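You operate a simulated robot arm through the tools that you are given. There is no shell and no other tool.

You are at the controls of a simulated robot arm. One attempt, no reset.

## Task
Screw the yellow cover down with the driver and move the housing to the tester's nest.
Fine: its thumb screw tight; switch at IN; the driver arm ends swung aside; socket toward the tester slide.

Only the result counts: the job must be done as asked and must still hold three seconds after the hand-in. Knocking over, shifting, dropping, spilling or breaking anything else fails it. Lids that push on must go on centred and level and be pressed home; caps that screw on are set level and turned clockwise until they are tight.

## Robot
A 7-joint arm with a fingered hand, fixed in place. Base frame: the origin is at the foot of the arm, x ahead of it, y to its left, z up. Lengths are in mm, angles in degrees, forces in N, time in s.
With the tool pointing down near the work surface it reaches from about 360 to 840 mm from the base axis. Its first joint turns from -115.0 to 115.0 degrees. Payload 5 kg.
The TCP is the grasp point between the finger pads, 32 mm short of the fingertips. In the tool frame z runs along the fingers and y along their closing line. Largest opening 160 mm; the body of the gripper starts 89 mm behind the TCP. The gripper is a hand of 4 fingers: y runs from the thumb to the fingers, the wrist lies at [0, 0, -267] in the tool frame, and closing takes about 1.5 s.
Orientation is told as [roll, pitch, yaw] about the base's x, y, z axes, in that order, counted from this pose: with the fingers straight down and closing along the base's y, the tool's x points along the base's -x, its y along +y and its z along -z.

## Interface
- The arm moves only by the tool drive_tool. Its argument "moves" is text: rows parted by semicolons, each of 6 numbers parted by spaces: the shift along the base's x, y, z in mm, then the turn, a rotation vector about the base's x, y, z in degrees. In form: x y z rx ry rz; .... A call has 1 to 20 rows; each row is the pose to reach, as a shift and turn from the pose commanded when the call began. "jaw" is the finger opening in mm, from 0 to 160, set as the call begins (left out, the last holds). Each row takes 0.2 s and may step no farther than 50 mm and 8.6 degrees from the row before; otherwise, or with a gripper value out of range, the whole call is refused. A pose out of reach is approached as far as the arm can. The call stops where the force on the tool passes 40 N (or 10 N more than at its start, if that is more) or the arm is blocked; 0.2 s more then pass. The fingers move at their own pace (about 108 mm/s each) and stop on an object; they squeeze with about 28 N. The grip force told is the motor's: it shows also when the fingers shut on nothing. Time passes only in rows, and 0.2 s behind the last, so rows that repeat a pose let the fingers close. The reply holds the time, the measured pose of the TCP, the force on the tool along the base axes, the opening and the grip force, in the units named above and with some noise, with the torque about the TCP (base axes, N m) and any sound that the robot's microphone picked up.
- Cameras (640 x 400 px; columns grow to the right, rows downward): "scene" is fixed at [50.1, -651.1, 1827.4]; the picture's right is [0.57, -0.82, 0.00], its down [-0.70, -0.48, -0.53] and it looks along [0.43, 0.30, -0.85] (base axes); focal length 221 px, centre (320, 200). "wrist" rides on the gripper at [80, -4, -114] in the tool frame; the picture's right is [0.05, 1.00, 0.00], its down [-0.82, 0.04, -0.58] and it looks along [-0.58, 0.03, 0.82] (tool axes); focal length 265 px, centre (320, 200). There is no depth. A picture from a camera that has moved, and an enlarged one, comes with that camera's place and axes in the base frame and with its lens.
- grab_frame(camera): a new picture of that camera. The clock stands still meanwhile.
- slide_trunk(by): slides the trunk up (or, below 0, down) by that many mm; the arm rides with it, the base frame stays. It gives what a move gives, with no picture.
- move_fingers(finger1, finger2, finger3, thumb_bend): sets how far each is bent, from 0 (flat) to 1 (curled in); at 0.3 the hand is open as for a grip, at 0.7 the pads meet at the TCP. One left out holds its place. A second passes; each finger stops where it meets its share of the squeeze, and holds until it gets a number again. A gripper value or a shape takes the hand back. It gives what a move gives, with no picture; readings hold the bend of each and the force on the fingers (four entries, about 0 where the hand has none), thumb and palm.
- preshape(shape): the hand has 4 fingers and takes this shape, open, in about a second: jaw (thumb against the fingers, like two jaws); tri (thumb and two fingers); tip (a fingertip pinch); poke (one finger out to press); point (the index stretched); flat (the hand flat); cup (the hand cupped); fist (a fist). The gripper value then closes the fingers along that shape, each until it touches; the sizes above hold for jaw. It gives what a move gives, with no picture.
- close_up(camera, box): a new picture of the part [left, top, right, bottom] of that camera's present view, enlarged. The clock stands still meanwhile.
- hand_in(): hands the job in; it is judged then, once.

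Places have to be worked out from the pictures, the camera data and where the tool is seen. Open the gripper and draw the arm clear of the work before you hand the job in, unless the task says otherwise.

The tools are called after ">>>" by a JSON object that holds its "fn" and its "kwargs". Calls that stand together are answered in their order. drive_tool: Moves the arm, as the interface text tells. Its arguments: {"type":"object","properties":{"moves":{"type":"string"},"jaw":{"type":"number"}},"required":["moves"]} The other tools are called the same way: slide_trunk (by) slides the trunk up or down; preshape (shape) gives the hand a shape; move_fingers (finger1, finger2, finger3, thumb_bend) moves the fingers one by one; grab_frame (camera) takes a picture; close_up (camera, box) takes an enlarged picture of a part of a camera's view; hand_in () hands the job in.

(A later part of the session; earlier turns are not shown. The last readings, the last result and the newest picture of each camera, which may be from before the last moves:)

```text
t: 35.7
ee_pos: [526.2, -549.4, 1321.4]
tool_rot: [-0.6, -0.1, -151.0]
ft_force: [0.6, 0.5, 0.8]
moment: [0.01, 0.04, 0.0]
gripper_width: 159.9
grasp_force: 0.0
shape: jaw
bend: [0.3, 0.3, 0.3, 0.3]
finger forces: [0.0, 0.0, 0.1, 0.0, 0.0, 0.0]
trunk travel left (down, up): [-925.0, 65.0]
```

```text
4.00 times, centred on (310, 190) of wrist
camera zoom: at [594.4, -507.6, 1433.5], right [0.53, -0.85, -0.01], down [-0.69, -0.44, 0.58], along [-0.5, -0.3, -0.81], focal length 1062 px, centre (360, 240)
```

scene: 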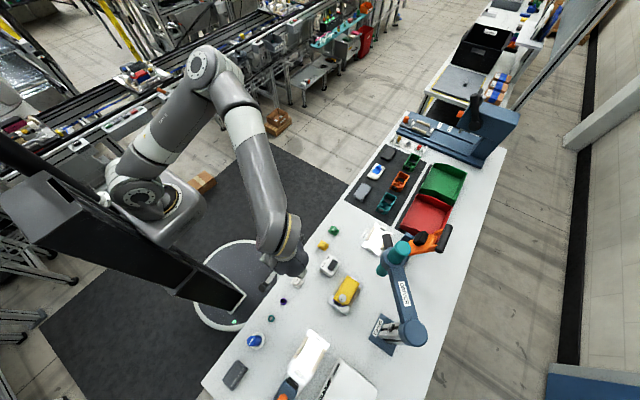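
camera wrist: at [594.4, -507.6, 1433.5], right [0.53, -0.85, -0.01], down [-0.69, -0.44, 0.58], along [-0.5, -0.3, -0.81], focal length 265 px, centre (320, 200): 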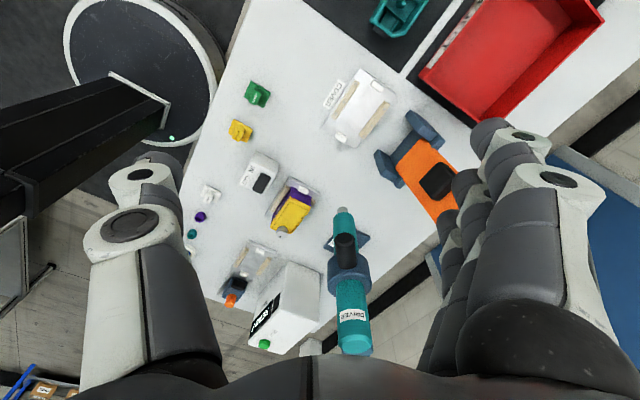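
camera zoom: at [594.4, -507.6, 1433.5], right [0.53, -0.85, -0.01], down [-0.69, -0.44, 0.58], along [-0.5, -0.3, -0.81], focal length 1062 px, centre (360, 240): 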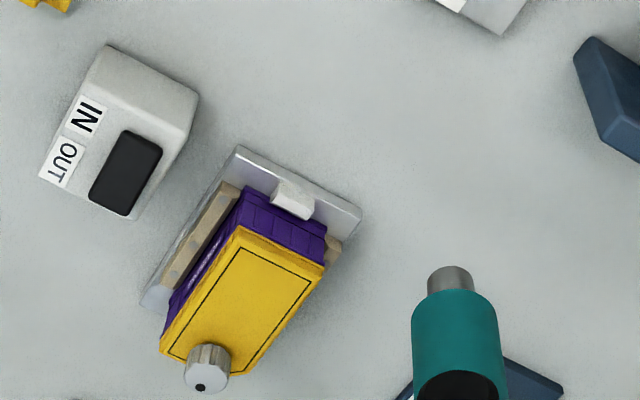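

The side view confirms: handle end at about (393,-668,1170), collar top near z 1201, teal body 52 mm thick reaching up to z≈1272, bit end near z≈1003. Gripping the teal body from above (any yaw works) lets me both swing and press; I unwind the yaw while rising.

>>> {"fn": "drive_tool", "kwargs": {"moves": "-6 -2 10 0 0 -8.5; -12 -4 20 0 0 -17; -18 -6 30 0 0 -25.5; -24 -8 40 0 0 -34; -30 -10 50 0 0 -42.5; -36 -12 60 0 0 -51; -42 -14 70 0 0 -59.5; -48 -16 80 0 0 -68; -54 -18 80 0 0 -76.5; -60 -20 80 0 0 -85; -66 -22 80 0 0 -93.5; -72 -24 80 0 0 -102; -78 -26 80 0 0 -110.5; -84 -28 80 0 0 -119; -90 -30 80 0 0 -127.5; -96 -32 80 0 0 -136; -102 -34 80 0 0 -144.5; -108 -36 80 0 0 -153; -114 -38 80 0 0 -161.5; -120 -40 80 0 0 -170"}}

>>> {"fn": "drive_tool", "kwargs": {"moves": "-10 -10 0 0 0 -8; -20 -20 0 0 0 -16; -30 -30 0 0 0 -24; -40 -40 0 0 0 -32; -50 -50 0 0 0 -39; -50 -50 0 0 0 -39"}}

```text
t: 39.9
ee_pos: [404.3, -588.5, 1400.6]
tool_rot: [-0.5, -0.1, 39.0]
ft_force: [-0.7, 0.3, -0.7]
moment: [0.03, 0.0, -0.05]
gripper_width: 160.4
grasp_force: 0.0
shape: jaw
bend: [0.3, 0.3, 0.3, 0.3]
finger forces: [0.0, 0.0, 0.0, 0.0, 0.0, 0.1]
trunk travel left (down, up): [-925.0, 65.0]
```

```text
t: 41.3
ee_pos: [358.2, -637.1, 1402.2]
tool_rot: [-0.5, -0.2, -0.1]
ft_force: [0.7, 0.9, 0.3]
moment: [-0.06, 0.02, 0.01]
gripper_width: 159.8
grasp_force: 0.0
shape: jaw
bend: [0.3, 0.3, 0.3, 0.3]
finger forces: [0.0, 0.0, 0.0, 0.1, 0.0, 0.1]
trunk travel left (down, up): [-925.0, 65.0]
```

Now I place the open hand above the driver axis and look.

>>> {"fn": "drive_tool", "kwargs": {"moves": "-9 -40 -15 0.5 0 0; -18 -81 -40 0.5 0 0; -18 -81 -40 0.5 0 0"}}

>>> {"fn": "grab_frame", "kwargs": {"camera": "wrist"}}

>>> {"fn": "close_up", "kwargs": {"camera": "scene", "box": [340, 180, 480, 320]}}

```text
t: 42.1
ee_pos: [340.5, -668.4, 1351.2]
tool_rot: [-0.1, -0.1, 0.2]
ft_force: [1.1, -0.1, 0.5]
moment: [-0.04, 0.13, -0.01]
gripper_width: 159.9
grasp_force: 0.1
shape: jaw
bend: [0.3, 0.3, 0.3, 0.3]
finger forces: [0.1, 0.0, 0.0, 0.1, 0.0, 0.0]
out of reach, approached as far as the arm can: row 1, 2, 3
trunk travel left (down, up): [-925.0, 65.0]
```

```text
taken
camera wrist: at [259.4, -672.5, 1463.6], right [-0.06, 1.0, 0.0], down [0.81, 0.05, 0.58], along [0.58, 0.03, -0.82], focal length 265 px, centre (320, 200)
```

wrist: 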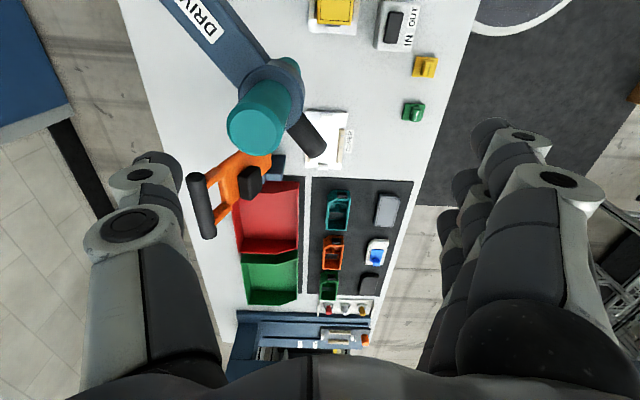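

```text
2.86 times, centred on (410, 250) of scene
camera zoom: at [50.1, -651.1, 1827.4], right [0.57, -0.82, 0.0], down [-0.7, -0.48, -0.53], along [0.43, 0.3, -0.85], focal length 631 px, centre (63, 57)
```

zoom: 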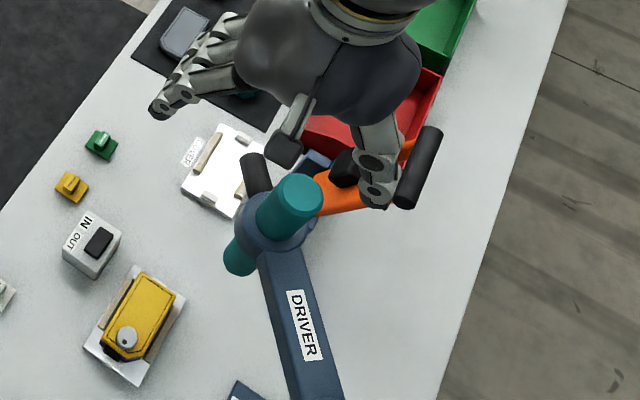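

The arm ran out of reach at this height (stopped at y≈-668); raising the trunk should help. I first look closely at the orange device near the driver to avoid touching it.

>>> {"fn": "close_up", "kwargs": {"camera": "wrist", "box": [120, 40, 360, 300]}}

>>> {"fn": "close_up", "kwargs": {"camera": "wrist", "box": [180, 130, 300, 240]}}

```text
1.54 times, centred on (240, 170) of wrist
camera zoom: at [259.4, -672.5, 1463.6], right [-0.06, 1.0, 0.0], down [0.81, 0.05, 0.58], along [0.58, 0.03, -0.82], focal length 408 px, centre (443, 246)
```

zoom: 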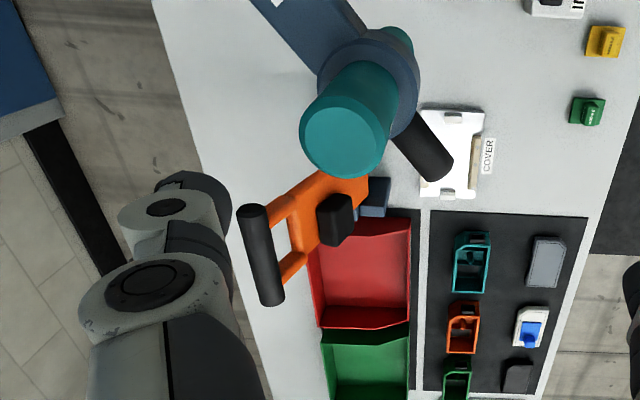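

```text
3.64 times, centred on (240, 185) of wrist
camera zoom: at [259.4, -672.5, 1463.6], right [-0.06, 1.0, 0.0], down [0.81, 0.05, 0.58], along [0.58, 0.03, -0.82], focal length 965 px, centre (611, 254)
```

zoom: 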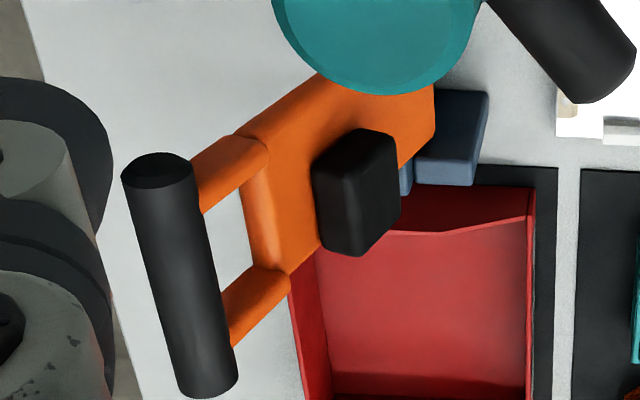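

The orange D-handle tool tops out near z≈1185 around (485,-822), so a hand kept above z≈1210 clears it. I raise the trunk 60 mm to gain reach.

>>> {"fn": "slide_trunk", "kwargs": {"by": 60}}

>>> {"fn": "drive_tool", "kwargs": {"moves": "0 0 -40 0 0 0; 0 -20 -70 0 0 0; 0 -35 -85 0 0 0; 0 -50 -95 0 0 0; 0 -50 -95 0 0 0"}}

```text
t: 43.1
ee_pos: [334.8, -670.3, 1411.9]
tool_rot: [0.1, -0.2, 0.1]
ft_force: [-0.3, -0.8, 0.0]
moment: [0.04, 0.02, 0.0]
gripper_width: 159.9
grasp_force: 0.0
shape: jaw
bend: [0.3, 0.3, 0.3, 0.3]
finger forces: [0.1, 0.0, 0.0, 0.0, 0.0, 0.0]
trunk travel left (down, up): [-985.0, 5.0]
```

```text
t: 44.3
ee_pos: [337.1, -704.0, 1312.7]
tool_rot: [-0.1, -0.2, 0.1]
ft_force: [-0.3, 0.0, 0.8]
moment: [0.02, 0.0, -0.01]
gripper_width: 160.2
grasp_force: 0.1
shape: jaw
bend: [0.3, 0.3, 0.3, 0.3]
finger forces: [0.0, 0.1, 0.0, 0.1, 0.1, 0.0]
out of reach, approached as far as the arm can: row 1, 2, 4, 5
trunk travel left (down, up): [-985.0, 5.0]
```

Reach improves as I go down; I descend around the teal body with the hand wide open, centring on the axis at the end.

>>> {"fn": "drive_tool", "kwargs": {"moves": "1 0 -25 0 0 0; 2 -5 -45 0 0 0; 3 -10 -58 0 0 0; 3 -14 -62 0 0 0; 3 -14 -62 0 0 0"}}

>>> {"fn": "grab_frame", "kwargs": {"camera": "wrist"}}

>>> {"fn": "close_up", "kwargs": {"camera": "scene", "box": [340, 180, 480, 320]}}

```text
t: 45.5
ee_pos: [341.7, -719.0, 1249.4]
tool_rot: [0.0, -0.2, 0.0]
ft_force: [-0.3, 0.1, 1.3]
moment: [0.01, 0.0, -0.02]
gripper_width: 160.1
grasp_force: 0.1
shape: jaw
bend: [0.3, 0.3, 0.3, 0.3]
finger forces: [0.0, 0.0, 0.1, 0.0, 0.1, 0.0]
out of reach, approached as far as the arm can: row 4, 5
trunk travel left (down, up): [-985.0, 5.0]
```

```text
taken
camera wrist: at [259.8, -723.1, 1361.7], right [-0.05, 1.0, 0.0], down [0.81, 0.04, 0.58], along [0.58, 0.03, -0.81], focal length 265 px, centre (320, 200)
```

wrist: 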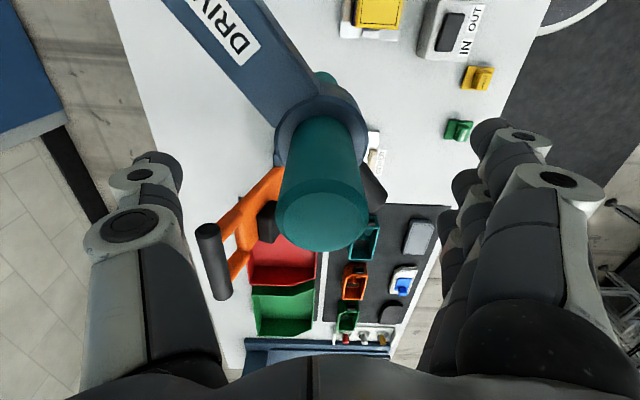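

```text
2.86 times, centred on (410, 250) of scene
camera zoom: at [50.1, -651.1, 1827.4], right [0.57, -0.82, 0.0], down [-0.7, -0.48, -0.53], along [0.43, 0.3, -0.85], focal length 631 px, centre (63, 57)
```

zoom: 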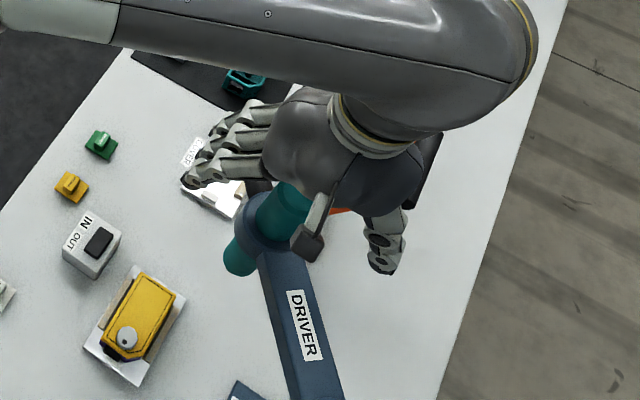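

The TCP is centred on the teal body (about 42 mm thick). I close the fingers on it.

>>> {"fn": "drive_tool", "kwargs": {"moves": "-3 0 0 0 0 0; -3 0 0 0 0 0; -3 0 0 0 0 0; -3 0 0 0 0 0; -3 0 0 0 0 0; -3 0 0 0 0 0; -3 0 0 0 0 0", "jaw": 20}}

>>> {"fn": "grab_frame", "kwargs": {"camera": "wrist"}}

```text
t: 47.1
ee_pos: [336.6, -719.8, 1248.4]
tool_rot: [0.0, -0.2, -0.1]
ft_force: [-5.1, -4.5, -1.3]
moment: [0.06, 0.08, -0.04]
gripper_width: 17.1
grasp_force: 27.9
shape: jaw
bend: [0.7, 0.73, 0.69, 0.7]
finger forces: [6.6, 13.7, 0.1, 0.0, 23.2, 0.0]
trunk travel left (down, up): [-985.0, 5.0]
```

```text
taken
camera wrist: at [255.0, -724.0, 1360.8], right [-0.05, 1.0, 0.0], down [0.81, 0.04, 0.58], along [0.58, 0.03, -0.81], focal length 265 px, centre (320, 200)
```

wrist: 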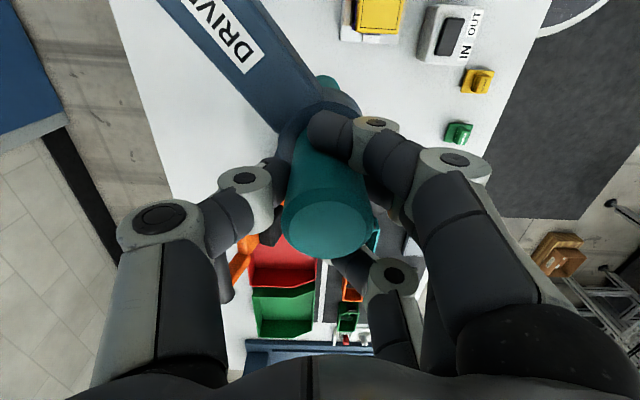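

The teal body is held (thumb 23 N against the fingers). I swing it a first 10° counter-clockwise about the pivot as a test.

>>> {"fn": "drive_tool", "kwargs": {"moves": "-5.2 6.4 0 0 0 2.5; -10.6 12.3 0 0 0 5; -16.4 18.2 0 0 0 7.5; -22.3 23.7 0 0 0 10; -22.3 23.7 0 0 0 10"}}

>>> {"fn": "close_up", "kwargs": {"camera": "scene", "box": [340, 180, 480, 320]}}

```text
t: 48.3
ee_pos: [313.7, -697.7, 1249.0]
tool_rot: [0.0, -0.2, 10.0]
ft_force: [-7.3, -6.4, -3.8]
moment: [0.01, 0.13, -0.04]
gripper_width: 17.0
grasp_force: 27.9
shape: jaw
bend: [0.7, 0.73, 0.69, 0.7]
finger forces: [7.6, 13.2, 0.0, 0.0, 22.9, 0.0]
trunk travel left (down, up): [-985.0, 5.0]
```

```text
2.86 times, centred on (410, 250) of scene
camera zoom: at [50.1, -651.1, 1827.4], right [0.57, -0.82, 0.0], down [-0.7, -0.48, -0.53], along [0.43, 0.3, -0.85], focal length 631 px, centre (63, 57)
```

zoom: 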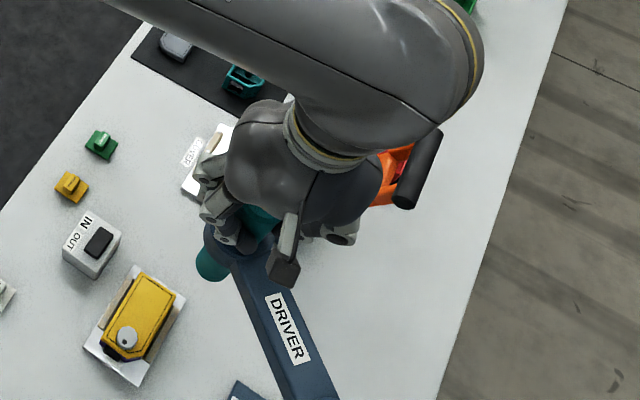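

The arm swings smoothly. I continue to about 45° of total swing, pulling the radius in slightly to ease the inward force.

>>> {"fn": "drive_tool", "kwargs": {"moves": "-12.7 10.1 0 0 0 5; -26.2 19 0 0 0 10; -40.4 26.8 0 0 0 15; -55.2 33.3 0 0 0 20; -70.5 38.4 0 0 0 25; -86.3 42.3 0 0 0 30; -102.3 44.8 0 0 0 35; -102.3 44.8 0 0 0 35"}}

>>> {"fn": "grab_frame", "kwargs": {"camera": "wrist"}}

>>> {"fn": "close_up", "kwargs": {"camera": "scene", "box": [300, 200, 460, 350]}}

```text
t: 50.1
ee_pos: [212.8, -652.8, 1249.1]
tool_rot: [-0.1, -0.3, 45.2]
ft_force: [-3.2, -10.7, -3.6]
moment: [-0.09, 0.12, -0.35]
gripper_width: 16.9
grasp_force: 28.0
shape: jaw
bend: [0.7, 0.73, 0.69, 0.7]
finger forces: [7.4, 13.1, 0.1, 0.1, 24.2, 0.1]
trunk travel left (down, up): [-985.0, 5.0]
```

```text
taken
camera wrist: at [157.9, -712.5, 1360.9], right [-0.74, 0.67, 0.0], down [0.54, 0.61, 0.58], along [0.39, 0.43, -0.81], focal length 265 px, centre (320, 200)
```

wrist: 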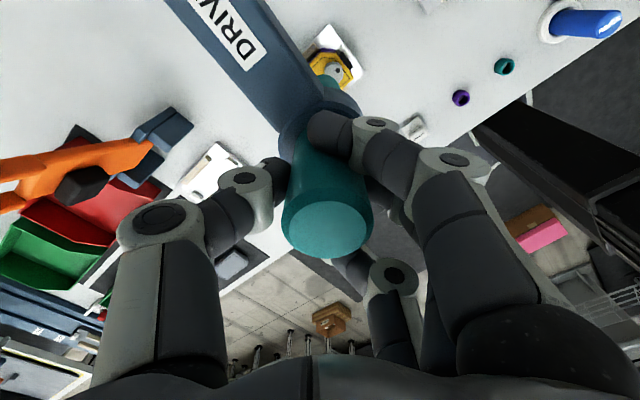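

```text
2.67 times, centred on (380, 275) of scene
camera zoom: at [50.1, -651.1, 1827.4], right [0.57, -0.82, 0.0], down [-0.7, -0.48, -0.53], along [0.43, 0.3, -0.85], focal length 589 px, centre (160, 0)
```

zoom: 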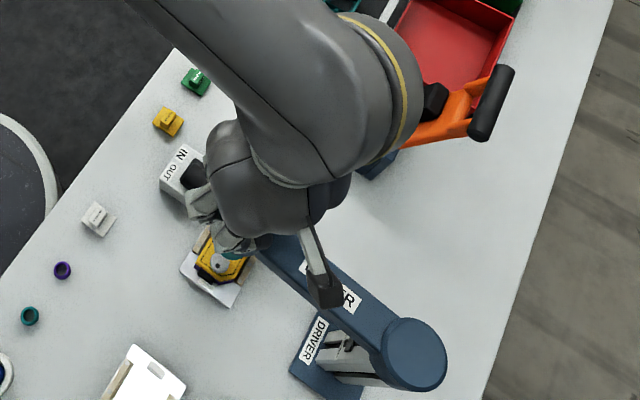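

>>> {"fn": "close_up", "kwargs": {"camera": "wrist", "box": [270, 10, 400, 110]}}

>>> {"fn": "close_up", "kwargs": {"camera": "scene", "box": [330, 260, 420, 320]}}

```text
4.00 times, centred on (335, 60) of wrist
camera zoom: at [157.9, -712.5, 1360.9], right [-0.74, 0.67, 0.0], down [0.54, 0.61, 0.58], along [0.39, 0.43, -0.81], focal length 1062 px, centre (260, 760)
```

zoom: 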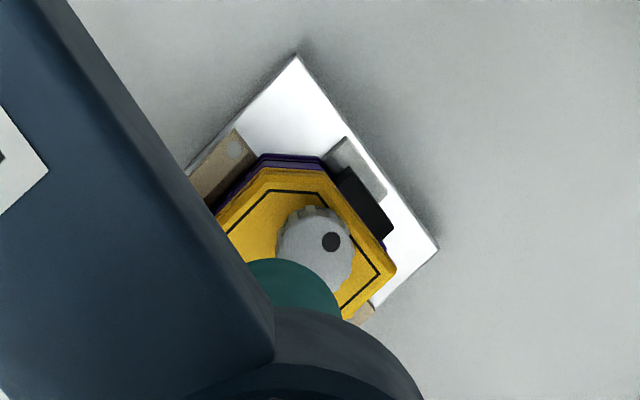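

```text
6.67 times, centred on (375, 290) of scene
camera zoom: at [50.1, -651.1, 1827.4], right [0.57, -0.82, 0.0], down [-0.7, -0.48, -0.53], along [0.43, 0.3, -0.85], focal length 1472 px, centre (-47, -400)
```

zoom: 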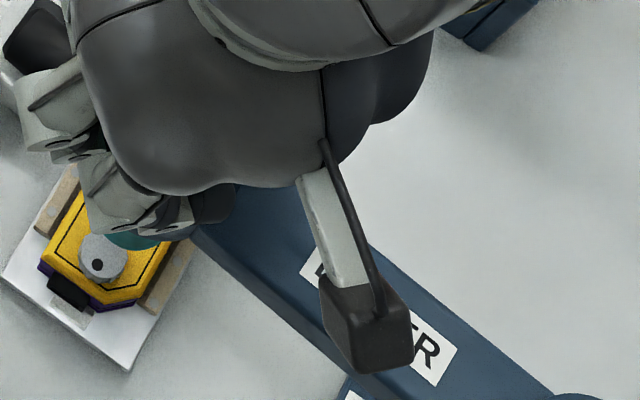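

The screw is at about (189.5,-651.5) and the driver at (213,-653); about 7° more brings it over. I move on in small steps.

>>> {"fn": "drive_tool", "kwargs": {"moves": "-5.5 0.3 0 0 0 1.8; -11 0.5 0 0 0 3.5; -16 0.6 0 0 0 5; -20 0.6 0 0 0 6.2; -23.2 0.5 0 0 0 7.2; -23.2 0.5 0 0 0 7.2"}}

>>> {"fn": "close_up", "kwargs": {"camera": "wrist", "box": [250, 0, 410, 130]}}

>>> {"fn": "close_up", "kwargs": {"camera": "scene", "box": [320, 250, 420, 320]}}

```text
t: 51.5
ee_pos: [194.0, -651.6, 1248.0]
tool_rot: [-0.1, -0.3, 52.4]
ft_force: [7.7, -10.4, -1.0]
moment: [-0.07, -0.08, -0.58]
gripper_width: 16.7
grasp_force: 27.8
shape: jaw
bend: [0.7, 0.73, 0.69, 0.7]
finger forces: [5.0, 12.8, 0.0, 0.0, 29.0, 0.0]
trunk travel left (down, up): [-985.0, 5.0]
```

```text
3.08 times, centred on (330, 65) of wrist
camera zoom: at [146.8, -717.8, 1360.8], right [-0.82, 0.57, 0.0], down [0.46, 0.67, 0.58], along [0.33, 0.48, -0.81], focal length 817 px, centre (289, 615)
```

zoom: 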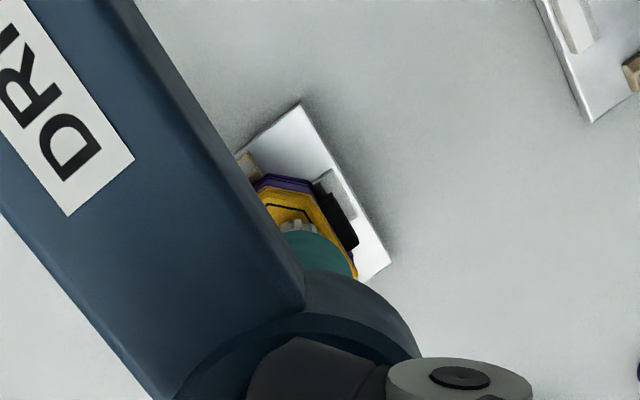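

```text
5.71 times, centred on (370, 285) of scene
camera zoom: at [50.1, -651.1, 1827.4], right [0.57, -0.82, 0.0], down [-0.7, -0.48, -0.53], along [0.43, 0.3, -0.85], focal length 1262 px, centre (34, -286)
```

zoom: 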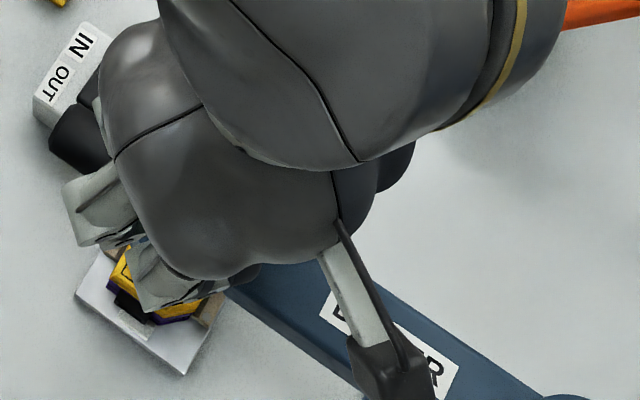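

The sideways force of 8 N shows the arm has reached its stop at the work position, over the screw. I now press the driver down in small steps.

>>> {"fn": "drive_tool", "kwargs": {"moves": "1 0 -2 0 0 0; 2 0 -4 0 0 0; 2 0 -6 0 0 0; 2 0 -8 0 0 0; 2 0 -10 0 0 0; 2 0 -12 0 0 0; 2 0 -14 0 0 0; 2 0 -16 0 0 0"}}

```text
t: 53.3
ee_pos: [193.3, -651.3, 1230.7]
tool_rot: [0.0, -0.2, 52.4]
ft_force: [9.8, -11.3, 4.5]
moment: [-0.12, -0.18, -0.54]
gripper_width: 17.0
grasp_force: 27.8
shape: jaw
bend: [0.7, 0.73, 0.69, 0.7]
finger forces: [4.8, 12.4, 0.0, 0.1, 30.7, 0.1]
trunk travel left (down, up): [-985.0, 5.0]
```

Little resistance (4.5 N). I check whether the teal body moved down with the hand or slid in the fingers.

>>> {"fn": "grab_frame", "kwargs": {"camera": "wrist"}}

>>> {"fn": "close_up", "kwargs": {"camera": "wrist", "box": [250, 0, 410, 130]}}

```text
taken
camera wrist: at [146.5, -717.3, 1344.3], right [-0.82, 0.57, 0.0], down [0.46, 0.67, 0.58], along [0.33, 0.48, -0.81], focal length 265 px, centre (320, 200)
```

wrist: 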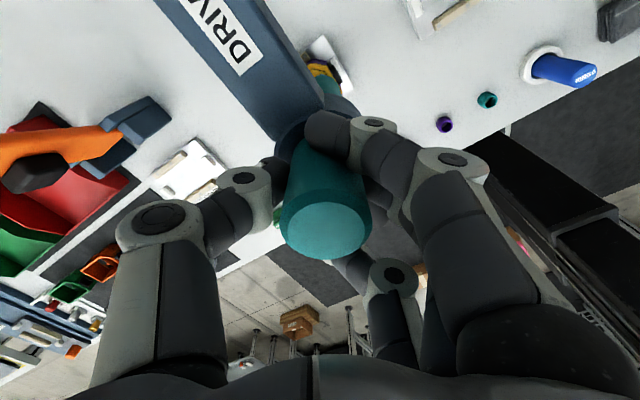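

```text
3.08 times, centred on (330, 65) of wrist
camera zoom: at [146.5, -717.3, 1344.3], right [-0.82, 0.57, 0.0], down [0.46, 0.67, 0.58], along [0.33, 0.48, -0.81], focal length 817 px, centre (289, 615)
```

zoom: 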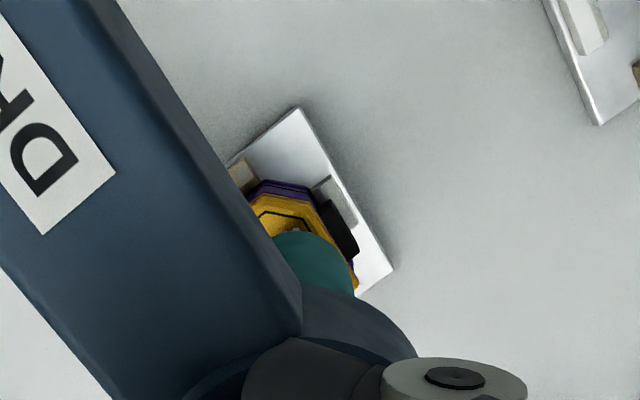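

The teal spindle slides down in the collar with the hand, so the mechanism works, but my fingertips are nearly at the collar. I raise it back, release, and regrip about 28 mm higher on the teal body.

>>> {"fn": "drive_tool", "kwargs": {"moves": "0 0 6 0 0 0; 0 0 12 0 0 0; 0 0 17 0 0 0; 0 0 17 0 0 0"}}

>>> {"fn": "drive_tool", "kwargs": {"moves": "0 0 0 0 0 0; 0 0 0 0 0 0; 0 0 0 0 0 0; 0 0 0 0 0 0; 0 0 10 0 0 0; 0 0 20 0 0 0; -3 0 28 0 0 0; -3 0 28 0 0 0", "jaw": 110}}

>>> {"fn": "grab_frame", "kwargs": {"camera": "wrist"}}

```text
t: 54.3
ee_pos: [193.6, -650.6, 1249.0]
tool_rot: [0.0, -0.3, 52.3]
ft_force: [10.8, -8.5, -3.4]
moment: [-0.06, -0.2, -0.47]
gripper_width: 17.0
grasp_force: 28.0
shape: jaw
bend: [0.7, 0.73, 0.69, 0.7]
finger forces: [4.6, 12.4, 0.1, 0.0, 28.4, 0.1]
trunk travel left (down, up): [-985.0, 5.0]
```

```text
t: 56.1
ee_pos: [189.7, -649.9, 1279.1]
tool_rot: [0.1, -0.3, 52.3]
ft_force: [0.4, 0.0, -0.1]
moment: [-0.02, 0.01, 0.0]
gripper_width: 109.8
grasp_force: 0.0
shape: jaw
bend: [0.68, 0.68, 0.68, 0.64]
finger forces: [0.0, 0.0, 0.1, 0.0, 0.1, 0.0]
trunk travel left (down, up): [-985.0, 5.0]
```

```text
taken
camera wrist: at [141.9, -716.1, 1391.2], right [-0.82, 0.57, 0.0], down [0.46, 0.67, 0.58], along [0.33, 0.48, -0.81], focal length 265 px, centre (320, 200)
```

wrist: 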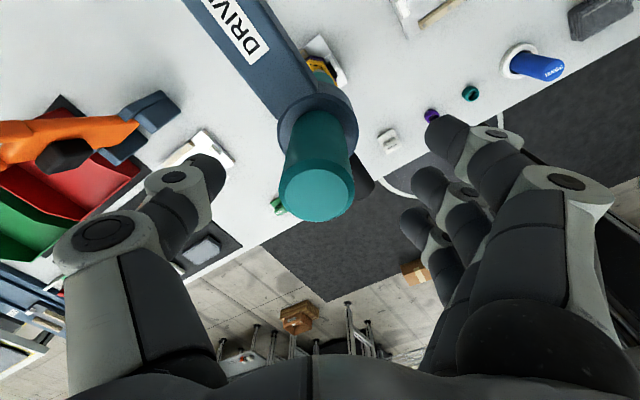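

The driver axis is at about (190,-650), aligned with the screw, and the hand is centred over its upper 25 mm. I close the grip here.

>>> {"fn": "drive_tool", "kwargs": {"moves": "0 0 0 0 0 0; 0 0 0 0 0 0; 0 0 0 0 0 0; 0 0 0 0 0 0; 0 0 0 0 0 0; 0 0 0 0 0 0", "jaw": 20}}

>>> {"fn": "grab_frame", "kwargs": {"camera": "wrist"}}

```text
t: 57.5
ee_pos: [191.6, -651.7, 1278.8]
tool_rot: [-0.1, -0.2, 52.2]
ft_force: [9.8, -9.3, 0.6]
moment: [-0.07, -0.08, -0.11]
gripper_width: 17.2
grasp_force: 28.1
shape: jaw
bend: [0.69, 0.73, 0.68, 0.7]
finger forces: [0.2, 11.9, 1.2, 0.0, 25.4, 0.0]
trunk travel left (down, up): [-985.0, 5.0]
```

```text
taken
camera wrist: at [144.1, -717.4, 1390.4], right [-0.82, 0.57, 0.0], down [0.46, 0.67, 0.58], along [0.33, 0.48, -0.81], focal length 265 px, centre (320, 200)
```

wrist: 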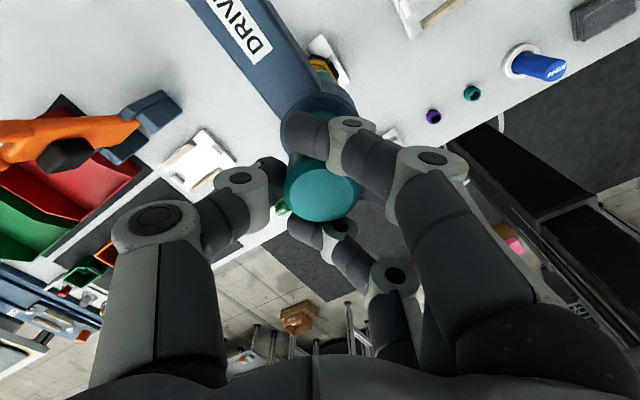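

Held. I now press down slowly, watching force and sound.

>>> {"fn": "drive_tool", "kwargs": {"moves": "1 -1 -2 0 0 0; 1 -1 -4 0 0 0; 1 -1 -6 0 0 0; 1 -1 -8 0 0 0; 1 -1 -10 0 0 0; 1 -1 -12 0 0 0; 1 -1 -14 0 0 0; 1 -1 -16 0 0 0; 1 -1 -18 0 0 0; 1 -1 -19 0 0 0; 1 -1 -20 0 0 0"}}

```text
t: 59.9
ee_pos: [191.5, -651.2, 1255.6]
tool_rot: [0.0, -0.2, 52.4]
ft_force: [4.4, -9.2, 4.6]
moment: [-0.11, 0.0, -0.09]
gripper_width: 17.2
grasp_force: 27.9
shape: jaw
bend: [0.69, 0.73, 0.68, 0.7]
finger forces: [0.4, 13.0, 1.0, 0.1, 24.6, 0.1]
trunk travel left (down, up): [-985.0, 5.0]
```

>>> {"fn": "drive_tool", "kwargs": {"moves": "0 0 -1 0 0 0; 0 0 -2 0 0 0; 0 0 -3 0 0 0; 0 0 -4 0 0 0; 0 0 -5 0 0 0; 0 0 -6 0 0 0"}}

>>> {"fn": "close_up", "kwargs": {"camera": "wrist", "box": [250, 0, 410, 130]}}

```text
t: 61.3
ee_pos: [191.8, -650.5, 1252.6]
tool_rot: [0.0, -0.2, 52.3]
ft_force: [8.8, -11.8, 12.2]
moment: [-0.17, -0.08, -0.11]
gripper_width: 17.3
grasp_force: 27.7
shape: jaw
bend: [0.69, 0.73, 0.69, 0.7]
finger forces: [0.5, 13.2, 1.0, 0.1, 27.9, 0.0]
trunk travel left (down, up): [-985.0, 5.0]
```

```text
3.08 times, centred on (330, 65) of wrist
camera zoom: at [144.6, -717.5, 1364.9], right [-0.82, 0.57, 0.0], down [0.46, 0.67, 0.58], along [0.33, 0.48, -0.81], focal length 817 px, centre (289, 615)
```

zoom: 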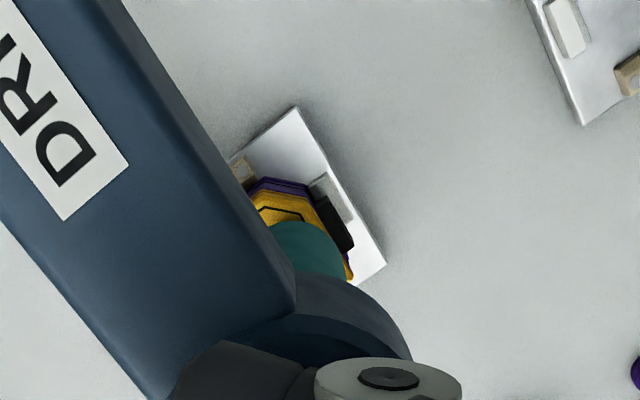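

Fz has risen to 12 N: the bit is on the screw. I press a bit more and hold to let the driver run.

>>> {"fn": "drive_tool", "kwargs": {"moves": "0 0 -1 0 0 0; 0 0 -2 0 0 0; 0 0 -3 0 0 0; 0 0 -3 0 0 0; 0 0 -3 0 0 0; 0 0 -3 0 0 0; 0 0 -3 0 0 0; 0 0 -3 0 0 0; 0 0 -3 0 0 0; 0 0 -3 0 0 0"}}

```text
t: 63.5
ee_pos: [191.4, -651.4, 1249.6]
tool_rot: [-0.1, -0.1, 52.4]
ft_force: [10.3, -13.7, 26.0]
moment: [-0.25, -0.24, -0.14]
gripper_width: 18.7
grasp_force: 27.9
shape: jaw
bend: [0.69, 0.73, 0.69, 0.71]
finger forces: [0.5, 14.9, 0.9, 0.0, 32.4, 0.1]
trunk travel left (down, up): [-985.0, 5.0]
```

>>> {"fn": "grab_frame", "kwargs": {"camera": "wrist"}}

>>> {"fn": "close_up", "kwargs": {"camera": "wrist", "box": [250, 0, 410, 130]}}

>>> {"fn": "close_up", "kwargs": {"camera": "scene", "box": [320, 250, 420, 320]}}

```text
taken
camera wrist: at [144.7, -717.4, 1362.4], right [-0.82, 0.57, 0.0], down [0.46, 0.67, 0.58], along [0.33, 0.47, -0.82], focal length 265 px, centre (320, 200)
```

wrist: 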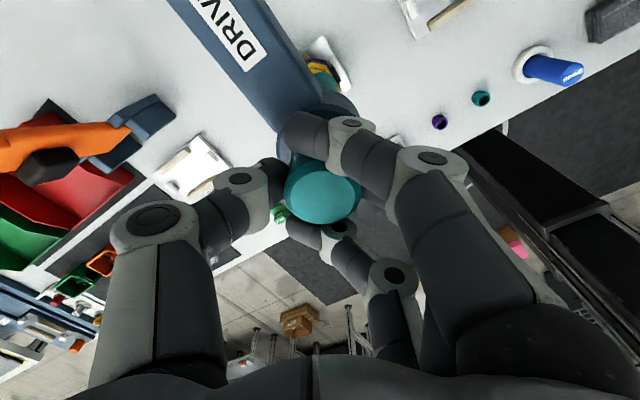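

```text
3.08 times, centred on (330, 65) of wrist
camera zoom: at [144.7, -717.4, 1362.4], right [-0.82, 0.57, 0.0], down [0.46, 0.67, 0.58], along [0.33, 0.47, -0.82], focal length 817 px, centre (289, 615)
```

zoom: 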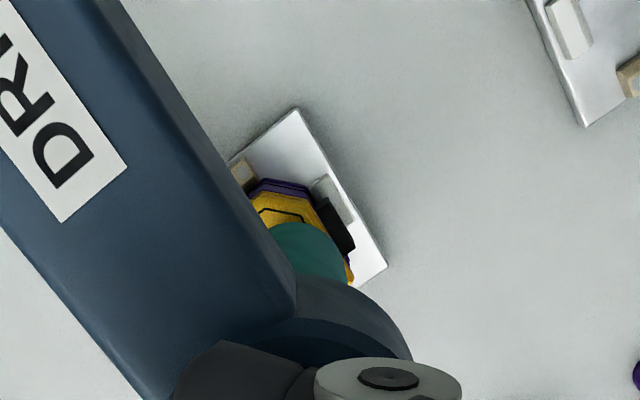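

```text
5.71 times, centred on (370, 285) of scene
camera zoom: at [50.1, -651.1, 1827.4], right [0.57, -0.82, 0.0], down [-0.7, -0.48, -0.53], along [0.43, 0.3, -0.85], focal length 1262 px, centre (34, -286)
```

zoom: 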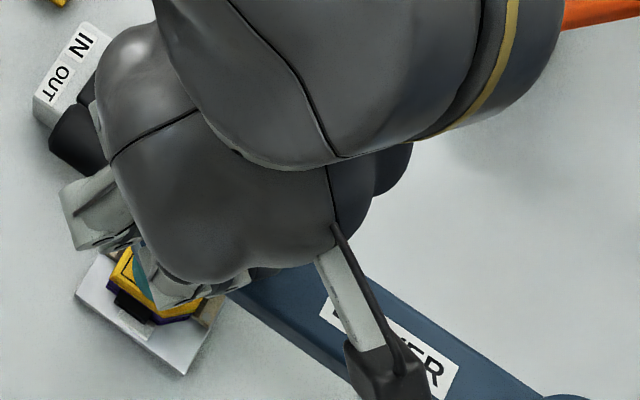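

At 26 N no sound yet. I press a little harder, up to near the limit, and hold.

>>> {"fn": "drive_tool", "kwargs": {"moves": "0 0 -1 0 0 0; 0 0 -1.5 0 0 0; 0 0 -2 0 0 0; 0 0 -2 0 0 0; 0 0 -2 0 0 0; 0 0 -2 0 0 0; 0 0 -2 0 0 0; 0 0 -2 0 0 0"}}

```text
t: 65.3
ee_pos: [192.3, -651.3, 1249.2]
tool_rot: [-0.2, 0.1, 52.4]
ft_force: [11.0, -15.2, 32.3]
moment: [-0.35, -0.3, -0.2]
gripper_width: 19.8
grasp_force: 28.2
shape: jaw
bend: [0.69, 0.73, 0.69, 0.72]
finger forces: [0.8, 15.5, 0.7, 0.0, 34.2, 0.0]
trunk travel left (down, up): [-985.0, 5.0]
```

It is blocked at z≈1249 with 32 N and no sound reported. I lift the driver and swing back about 10° to inspect the screw's state.

>>> {"fn": "drive_tool", "kwargs": {"moves": "0 0 5 0 0 0; 0 0 12 0 0 0; 0 0 20 0 0 0; 0 0 28 0 0 0; 0 0 34 0 0 0; 0 0 34 0 0 0"}}

>>> {"fn": "close_up", "kwargs": {"camera": "wrist", "box": [250, 0, 410, 130]}}

```text
t: 66.7
ee_pos: [192.0, -650.9, 1278.9]
tool_rot: [0.1, -0.4, 52.3]
ft_force: [7.7, -6.4, -14.6]
moment: [-0.03, -0.03, -0.09]
gripper_width: 16.9
grasp_force: 28.1
shape: jaw
bend: [0.69, 0.72, 0.69, 0.7]
finger forces: [0.6, 10.5, 1.2, 0.0, 21.2, 0.0]
trunk travel left (down, up): [-985.0, 5.0]
```

```text
3.08 times, centred on (330, 65) of wrist
camera zoom: at [145.1, -718.8, 1390.4], right [-0.82, 0.57, 0.0], down [0.46, 0.67, 0.58], along [0.33, 0.48, -0.81], focal length 817 px, centre (289, 615)
```

zoom: 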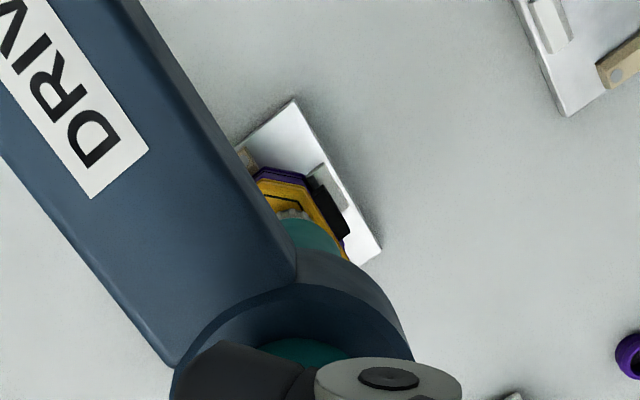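

>>> {"fn": "drive_tool", "kwargs": {"moves": "8 0 -2 0 0 -2.5; 16 -0.8 -2 0 0 -5; 24 -1.8 -2 0 0 -7.5; 32 -3.1 -2 0 0 -10; 32 -3.1 -2 0 0 -10"}}

>>> {"fn": "close_up", "kwargs": {"camera": "wrist", "box": [260, 0, 400, 110]}}

>>> {"fn": "close_up", "kwargs": {"camera": "scene", "box": [320, 260, 400, 320]}}

```text
t: 67.9
ee_pos: [221.7, -655.0, 1277.9]
tool_rot: [0.0, -0.3, 42.3]
ft_force: [-0.9, -6.4, -9.4]
moment: [0.01, 0.16, 0.01]
gripper_width: 15.8
grasp_force: 27.9
shape: jaw
bend: [0.69, 0.72, 0.69, 0.7]
finger forces: [1.8, 13.2, 0.6, 0.0, 19.2, 0.0]
trunk travel left (down, up): [-985.0, 5.0]
```

```text
3.64 times, centred on (330, 55) of wrist
camera zoom: at [164.4, -713.0, 1390.3], right [-0.71, 0.7, 0.0], down [0.57, 0.58, 0.58], along [0.41, 0.41, -0.81], focal length 965 px, centre (284, 727)
```

zoom: 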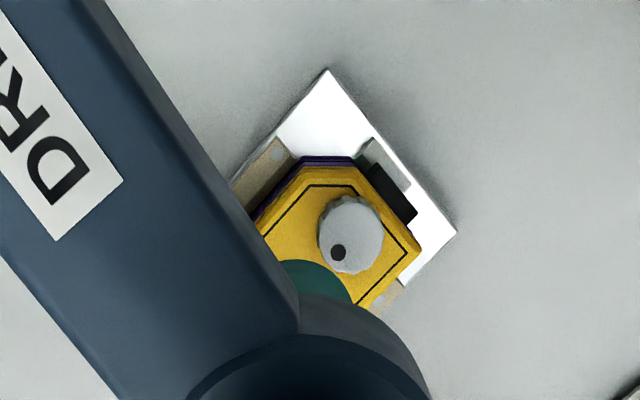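

```text
6.67 times, centred on (360, 290) of scene
camera zoom: at [50.1, -651.1, 1827.4], right [0.57, -0.82, 0.0], down [-0.7, -0.48, -0.53], along [0.43, 0.3, -0.85], focal length 1472 px, centre (53, -400)
```

zoom: 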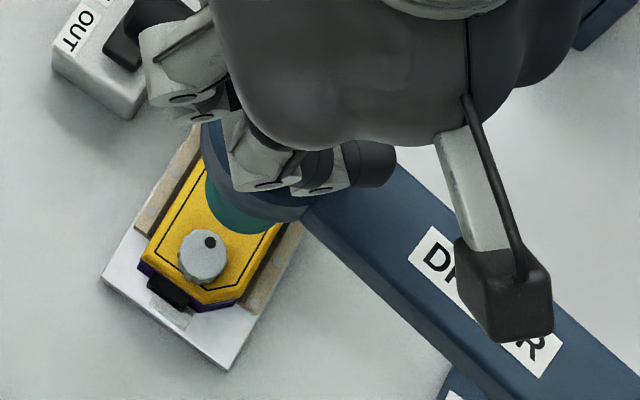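

The dot on the screw has moved and the screw sits lower, so the driver did turn it in. To be sure it is tight, I swing back over, press and hold again, and then compare the dot.

>>> {"fn": "drive_tool", "kwargs": {"moves": "-8 1.3 0 0 0 2.5; -16 2.3 0 0 0 5; -24 3 0 0 0 7.5; -32 3.1 0 0 0 10; -32 3.1 -4 0 0 10; -32 3.1 -8 0 0 10; -32 3.1 -12 0 0 10; -32 3.1 -16 0 0 10; -32 3.1 -20 0 0 10; -32 3.1 -24 0 0 10; -32 3.1 -26 0 0 10; -32 3.1 -28 0 0 10; -32 3.1 -29 0 0 10; -32 3.1 -30 0 0 10"}}

```text
t: 70.9
ee_pos: [192.6, -650.5, 1250.0]
tool_rot: [-0.1, 0.0, 52.2]
ft_force: [13.4, -15.3, 23.2]
moment: [-0.31, -0.34, -0.19]
gripper_width: 18.8
grasp_force: 27.8
shape: jaw
bend: [0.69, 0.73, 0.69, 0.72]
finger forces: [1.1, 13.3, 0.7, 0.1, 32.6, 0.0]
trunk travel left (down, up): [-985.0, 5.0]
```

>>> {"fn": "drive_tool", "kwargs": {"moves": "0 0 -1 0 0 0; 0 0 -2 0 0 0; 0 0 -2 0 0 0; 0 0 -2 0 0 0; 0 0 -2 0 0 0; 0 0 -2 0 0 0; 0 0 -2 0 0 0; 0 0 -2 0 0 0; 0 0 -2 0 0 0; 0 0 -2 0 0 0; 0 0 -2 0 0 0; 0 0 -2 0 0 0; 0 0 -2 0 0 0; 0 0 -2 0 0 0; 0 0 -2 0 0 0; 0 0 -2 0 0 0; 0 0 -2 0 0 0; 0 0 -2 0 0 0"}}

```text
t: 74.7
ee_pos: [192.5, -650.8, 1249.2]
tool_rot: [-0.2, 0.0, 52.4]
ft_force: [10.8, -16.6, 33.2]
moment: [-0.33, -0.35, -0.25]
gripper_width: 19.8
grasp_force: 28.0
shape: jaw
bend: [0.69, 0.73, 0.69, 0.72]
finger forces: [1.5, 15.0, 0.6, 0.0, 34.8, 0.0]
trunk travel left (down, up): [-985.0, 5.0]
```

The spindle bottomed at the same height (1249.2) with 33 N for several seconds. I lift, swing back by 10° and compare the dot.

>>> {"fn": "drive_tool", "kwargs": {"moves": "0 0 6 0 0 0; 0 0 14 0 0 0; 0 0 22 0 0 0; 0 0 30 0 0 0; 0 0 32 0 0 0; 8 0 32 0 0 -2.5; 16 -0.8 32 0 0 -5; 24 -1.8 32 0 0 -7.5; 32 -3.1 32 0 0 -10; 32 -3.1 32 0 0 -10"}}

>>> {"fn": "close_up", "kwargs": {"camera": "wrist", "box": [260, 0, 400, 110]}}

>>> {"fn": "close_up", "kwargs": {"camera": "scene", "box": [320, 260, 400, 320]}}

```text
t: 76.9
ee_pos: [223.6, -655.1, 1277.2]
tool_rot: [0.1, -0.3, 42.2]
ft_force: [-2.3, -10.6, -9.2]
moment: [-0.07, 0.14, -0.03]
gripper_width: 17.0
grasp_force: 28.4
shape: jaw
bend: [0.68, 0.72, 0.69, 0.71]
finger forces: [2.5, 12.8, 0.5, 0.1, 20.1, 0.0]
trunk travel left (down, up): [-985.0, 5.0]
```

```text
3.64 times, centred on (330, 55) of wrist
camera zoom: at [165.0, -712.8, 1389.7], right [-0.71, 0.7, 0.0], down [0.57, 0.58, 0.58], along [0.41, 0.41, -0.81], focal length 965 px, centre (284, 727)
```

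zoom: 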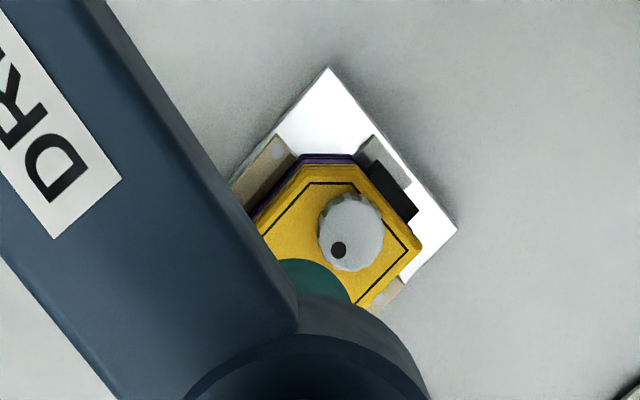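

```text
6.67 times, centred on (360, 290) of scene
camera zoom: at [50.1, -651.1, 1827.4], right [0.57, -0.82, 0.0], down [-0.7, -0.48, -0.53], along [0.43, 0.3, -0.85], focal length 1472 px, centre (53, -400)
```

zoom: 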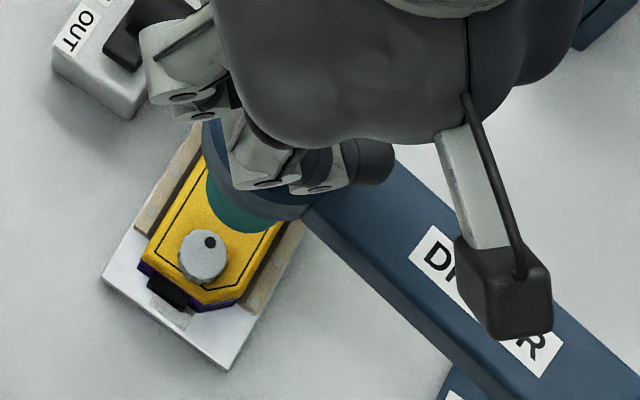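

The dot is unchanged, so the screw is tight. Now I swing the driver arm back aside toward its starting angle.

>>> {"fn": "drive_tool", "kwargs": {"moves": "15.6 -3.6 -1 0 0 -5; 30.8 -8.6 -1 0 0 -10; 45.5 -14.9 -1 0 0 -15; 59.5 -22.4 -1 0 0 -20; 72.9 -31.1 -1 0 0 -25; 85.5 -41 -1 0 0 -30; 97.1 -51.9 -1 0 0 -35; 97.1 -51.9 -1 0 0 -35"}}

```text
t: 78.7
ee_pos: [322.3, -706.9, 1277.8]
tool_rot: [0.1, -0.3, 7.2]
ft_force: [0.6, 0.5, -8.6]
moment: [0.19, -0.01, 0.1]
gripper_width: 15.5
grasp_force: 27.8
shape: jaw
bend: [0.68, 0.72, 0.69, 0.71]
finger forces: [2.3, 14.8, 1.1, 0.0, 16.7, 0.0]
trunk travel left (down, up): [-985.0, 5.0]
```

>>> {"fn": "drive_tool", "kwargs": {"moves": "5.5 -6 0 0 0 -2.5; 10.7 -11.8 0 0 0 -5; 12.5 -14 0 0 0 -6; 12.5 -14 0 0 0 -6"}}

>>> {"fn": "close_up", "kwargs": {"camera": "scene", "box": [320, 180, 460, 340]}}

```text
t: 79.5
ee_pos: [331.2, -716.4, 1276.9]
tool_rot: [-0.2, 0.0, 1.4]
ft_force: [-0.1, -5.1, -2.3]
moment: [0.12, -0.05, 0.3]
gripper_width: 15.5
grasp_force: 28.2
shape: jaw
bend: [0.68, 0.72, 0.69, 0.71]
finger forces: [3.0, 13.8, 1.6, 0.0, 19.3, 0.0]
out of reach, approached as far as the arm can: row 3, 4
trunk travel left (down, up): [-985.0, 5.0]
stopped in row 4: the arm was blocked; the commanded pose is now the measured one
```

```text
2.50 times, centred on (390, 260) of scene
camera zoom: at [50.1, -651.1, 1827.4], right [0.57, -0.82, 0.0], down [-0.7, -0.48, -0.53], along [0.43, 0.3, -0.85], focal length 552 px, centre (145, 50)
```

zoom: 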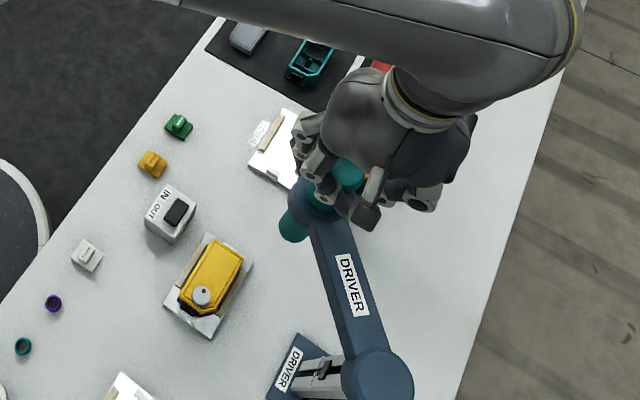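

The arm is back at about 40°, essentially its starting angle. I open the hand wide and rise off the driver.

>>> {"fn": "drive_tool", "kwargs": {"moves": "0 0 0 0 0 0; 0 0 0 0 0 0; 0 0 0 0 0 0; 0 0 0 0 0 0; 0 0 0 0 0 0; 0 4 10 0 0 0; 0 8 20 0 0 0; 0 14 30 0 0 0; 0 20 40 0 0 0; 0 28 50 0 0 0; 0 36 60 0 0 0", "jaw": 160}}

>>> {"fn": "close_up", "kwargs": {"camera": "scene", "box": [320, 180, 460, 340]}}

```text
t: 81.9
ee_pos: [331.2, -679.4, 1338.6]
tool_rot: [-0.3, -0.1, 1.5]
ft_force: [0.7, 0.4, -0.3]
moment: [-0.03, 0.0, -0.01]
gripper_width: 160.1
grasp_force: 0.2
shape: jaw
bend: [0.3, 0.3, 0.3, 0.3]
finger forces: [0.0, 0.0, 0.0, 0.0, 0.0, 0.0]
trunk travel left (down, up): [-985.0, 5.0]
```

```text
2.50 times, centred on (390, 260) of scene
camera zoom: at [50.1, -651.1, 1827.4], right [0.57, -0.82, 0.0], down [-0.7, -0.48, -0.53], along [0.43, 0.3, -0.85], focal length 552 px, centre (145, 50)
```

zoom: 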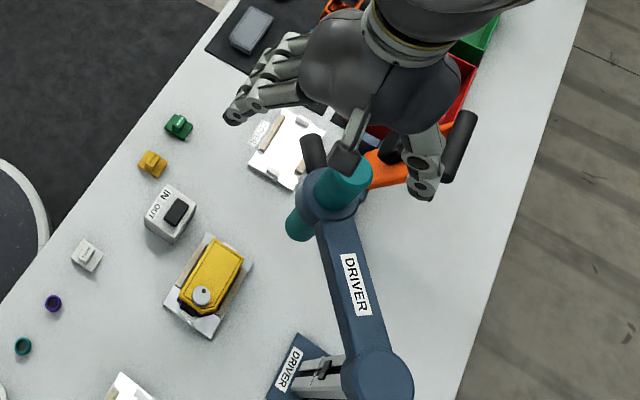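

The driver is aside and untouched by the hand now. I move toward the housing and tester for precise measuring views.

>>> {"fn": "drive_tool", "kwargs": {"moves": "-40 10 5 0.3 0 -1.5; -80 20 5 0.3 0 -1.5; -120 30 5 0.3 0 -1.5; -160 40 5 0.3 0 -1.5; -200 50 5 0.3 0 -1.5; -240 50 0 0.3 0 -1.5; -280 50 -20 0.3 0 -1.5; -310 50 -50 0.3 0 -1.5; -330 50 -90 0.3 0 -1.5; -330 50 -90 0.3 0 -1.5"}}

>>> {"fn": "grab_frame", "kwargs": {"camera": "wrist"}}

>>> {"fn": "close_up", "kwargs": {"camera": "wrist", "box": [200, 60, 360, 160]}}

```text
t: 84.1
ee_pos: [0.8, -629.7, 1247.6]
tool_rot: [0.0, 0.0, 0.1]
ft_force: [-1.0, 0.8, 0.8]
moment: [0.0, 0.04, -0.01]
gripper_width: 159.8
grasp_force: 0.0
shape: jaw
bend: [0.3, 0.3, 0.3, 0.3]
finger forces: [0.0, 0.0, 0.1, 0.0, 0.0, 0.0]
trunk travel left (down, up): [-985.0, 5.0]
```

```text
taken
camera wrist: at [-80.0, -633.7, 1360.5], right [-0.05, 1.0, 0.0], down [0.82, 0.04, 0.58], along [0.58, 0.03, -0.82], focal length 265 px, centre (320, 200)
```

wrist: 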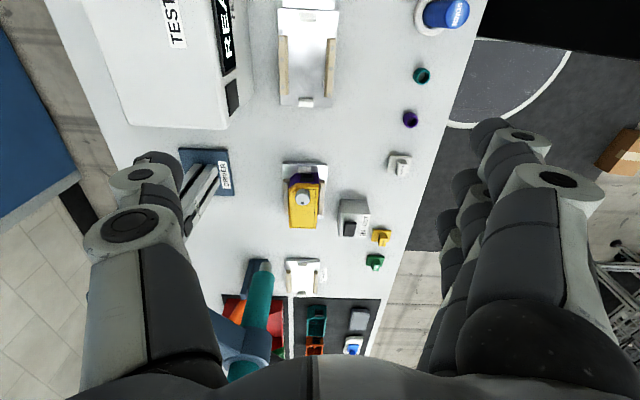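

```text
4.00 times, centred on (280, 110) of wrist
camera zoom: at [-80.0, -633.7, 1360.5], right [-0.05, 1.0, 0.0], down [0.82, 0.04, 0.58], along [0.58, 0.03, -0.82], focal length 1062 px, centre (480, 560)
```

zoom: 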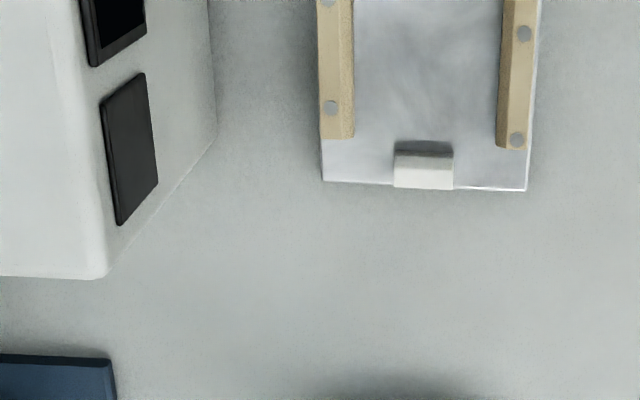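

>>> {"fn": "close_up", "kwargs": {"camera": "wrist", "box": [260, 140, 350, 240]}}

>>> {"fn": "close_up", "kwargs": {"camera": "wrist", "box": [200, 0, 380, 120]}}

```text
4.00 times, centred on (305, 190) of wrist
camera zoom: at [-80.0, -633.7, 1360.5], right [-0.05, 1.0, 0.0], down [0.82, 0.04, 0.58], along [0.58, 0.03, -0.82], focal length 1062 px, centre (380, 240)
```

zoom: 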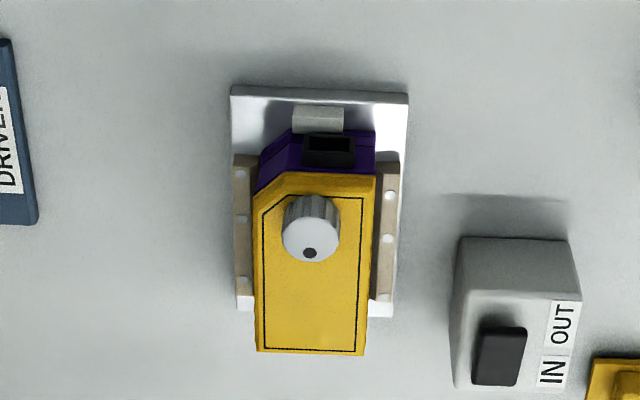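

```text
3.33 times, centred on (290, 60) of wrist
camera zoom: at [-80.0, -633.7, 1360.5], right [-0.05, 1.0, 0.0], down [0.82, 0.04, 0.58], along [0.58, 0.03, -0.82], focal length 885 px, centre (420, 667)
```

zoom: 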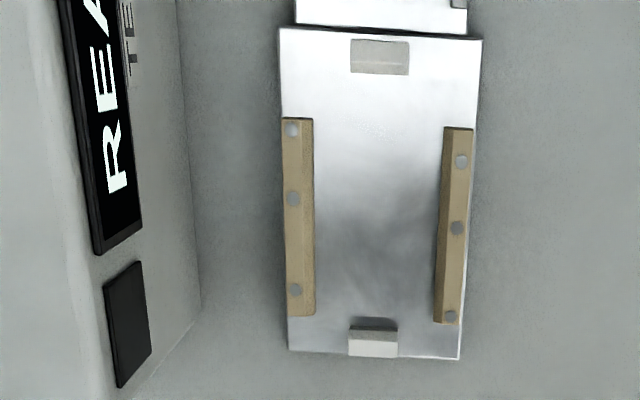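

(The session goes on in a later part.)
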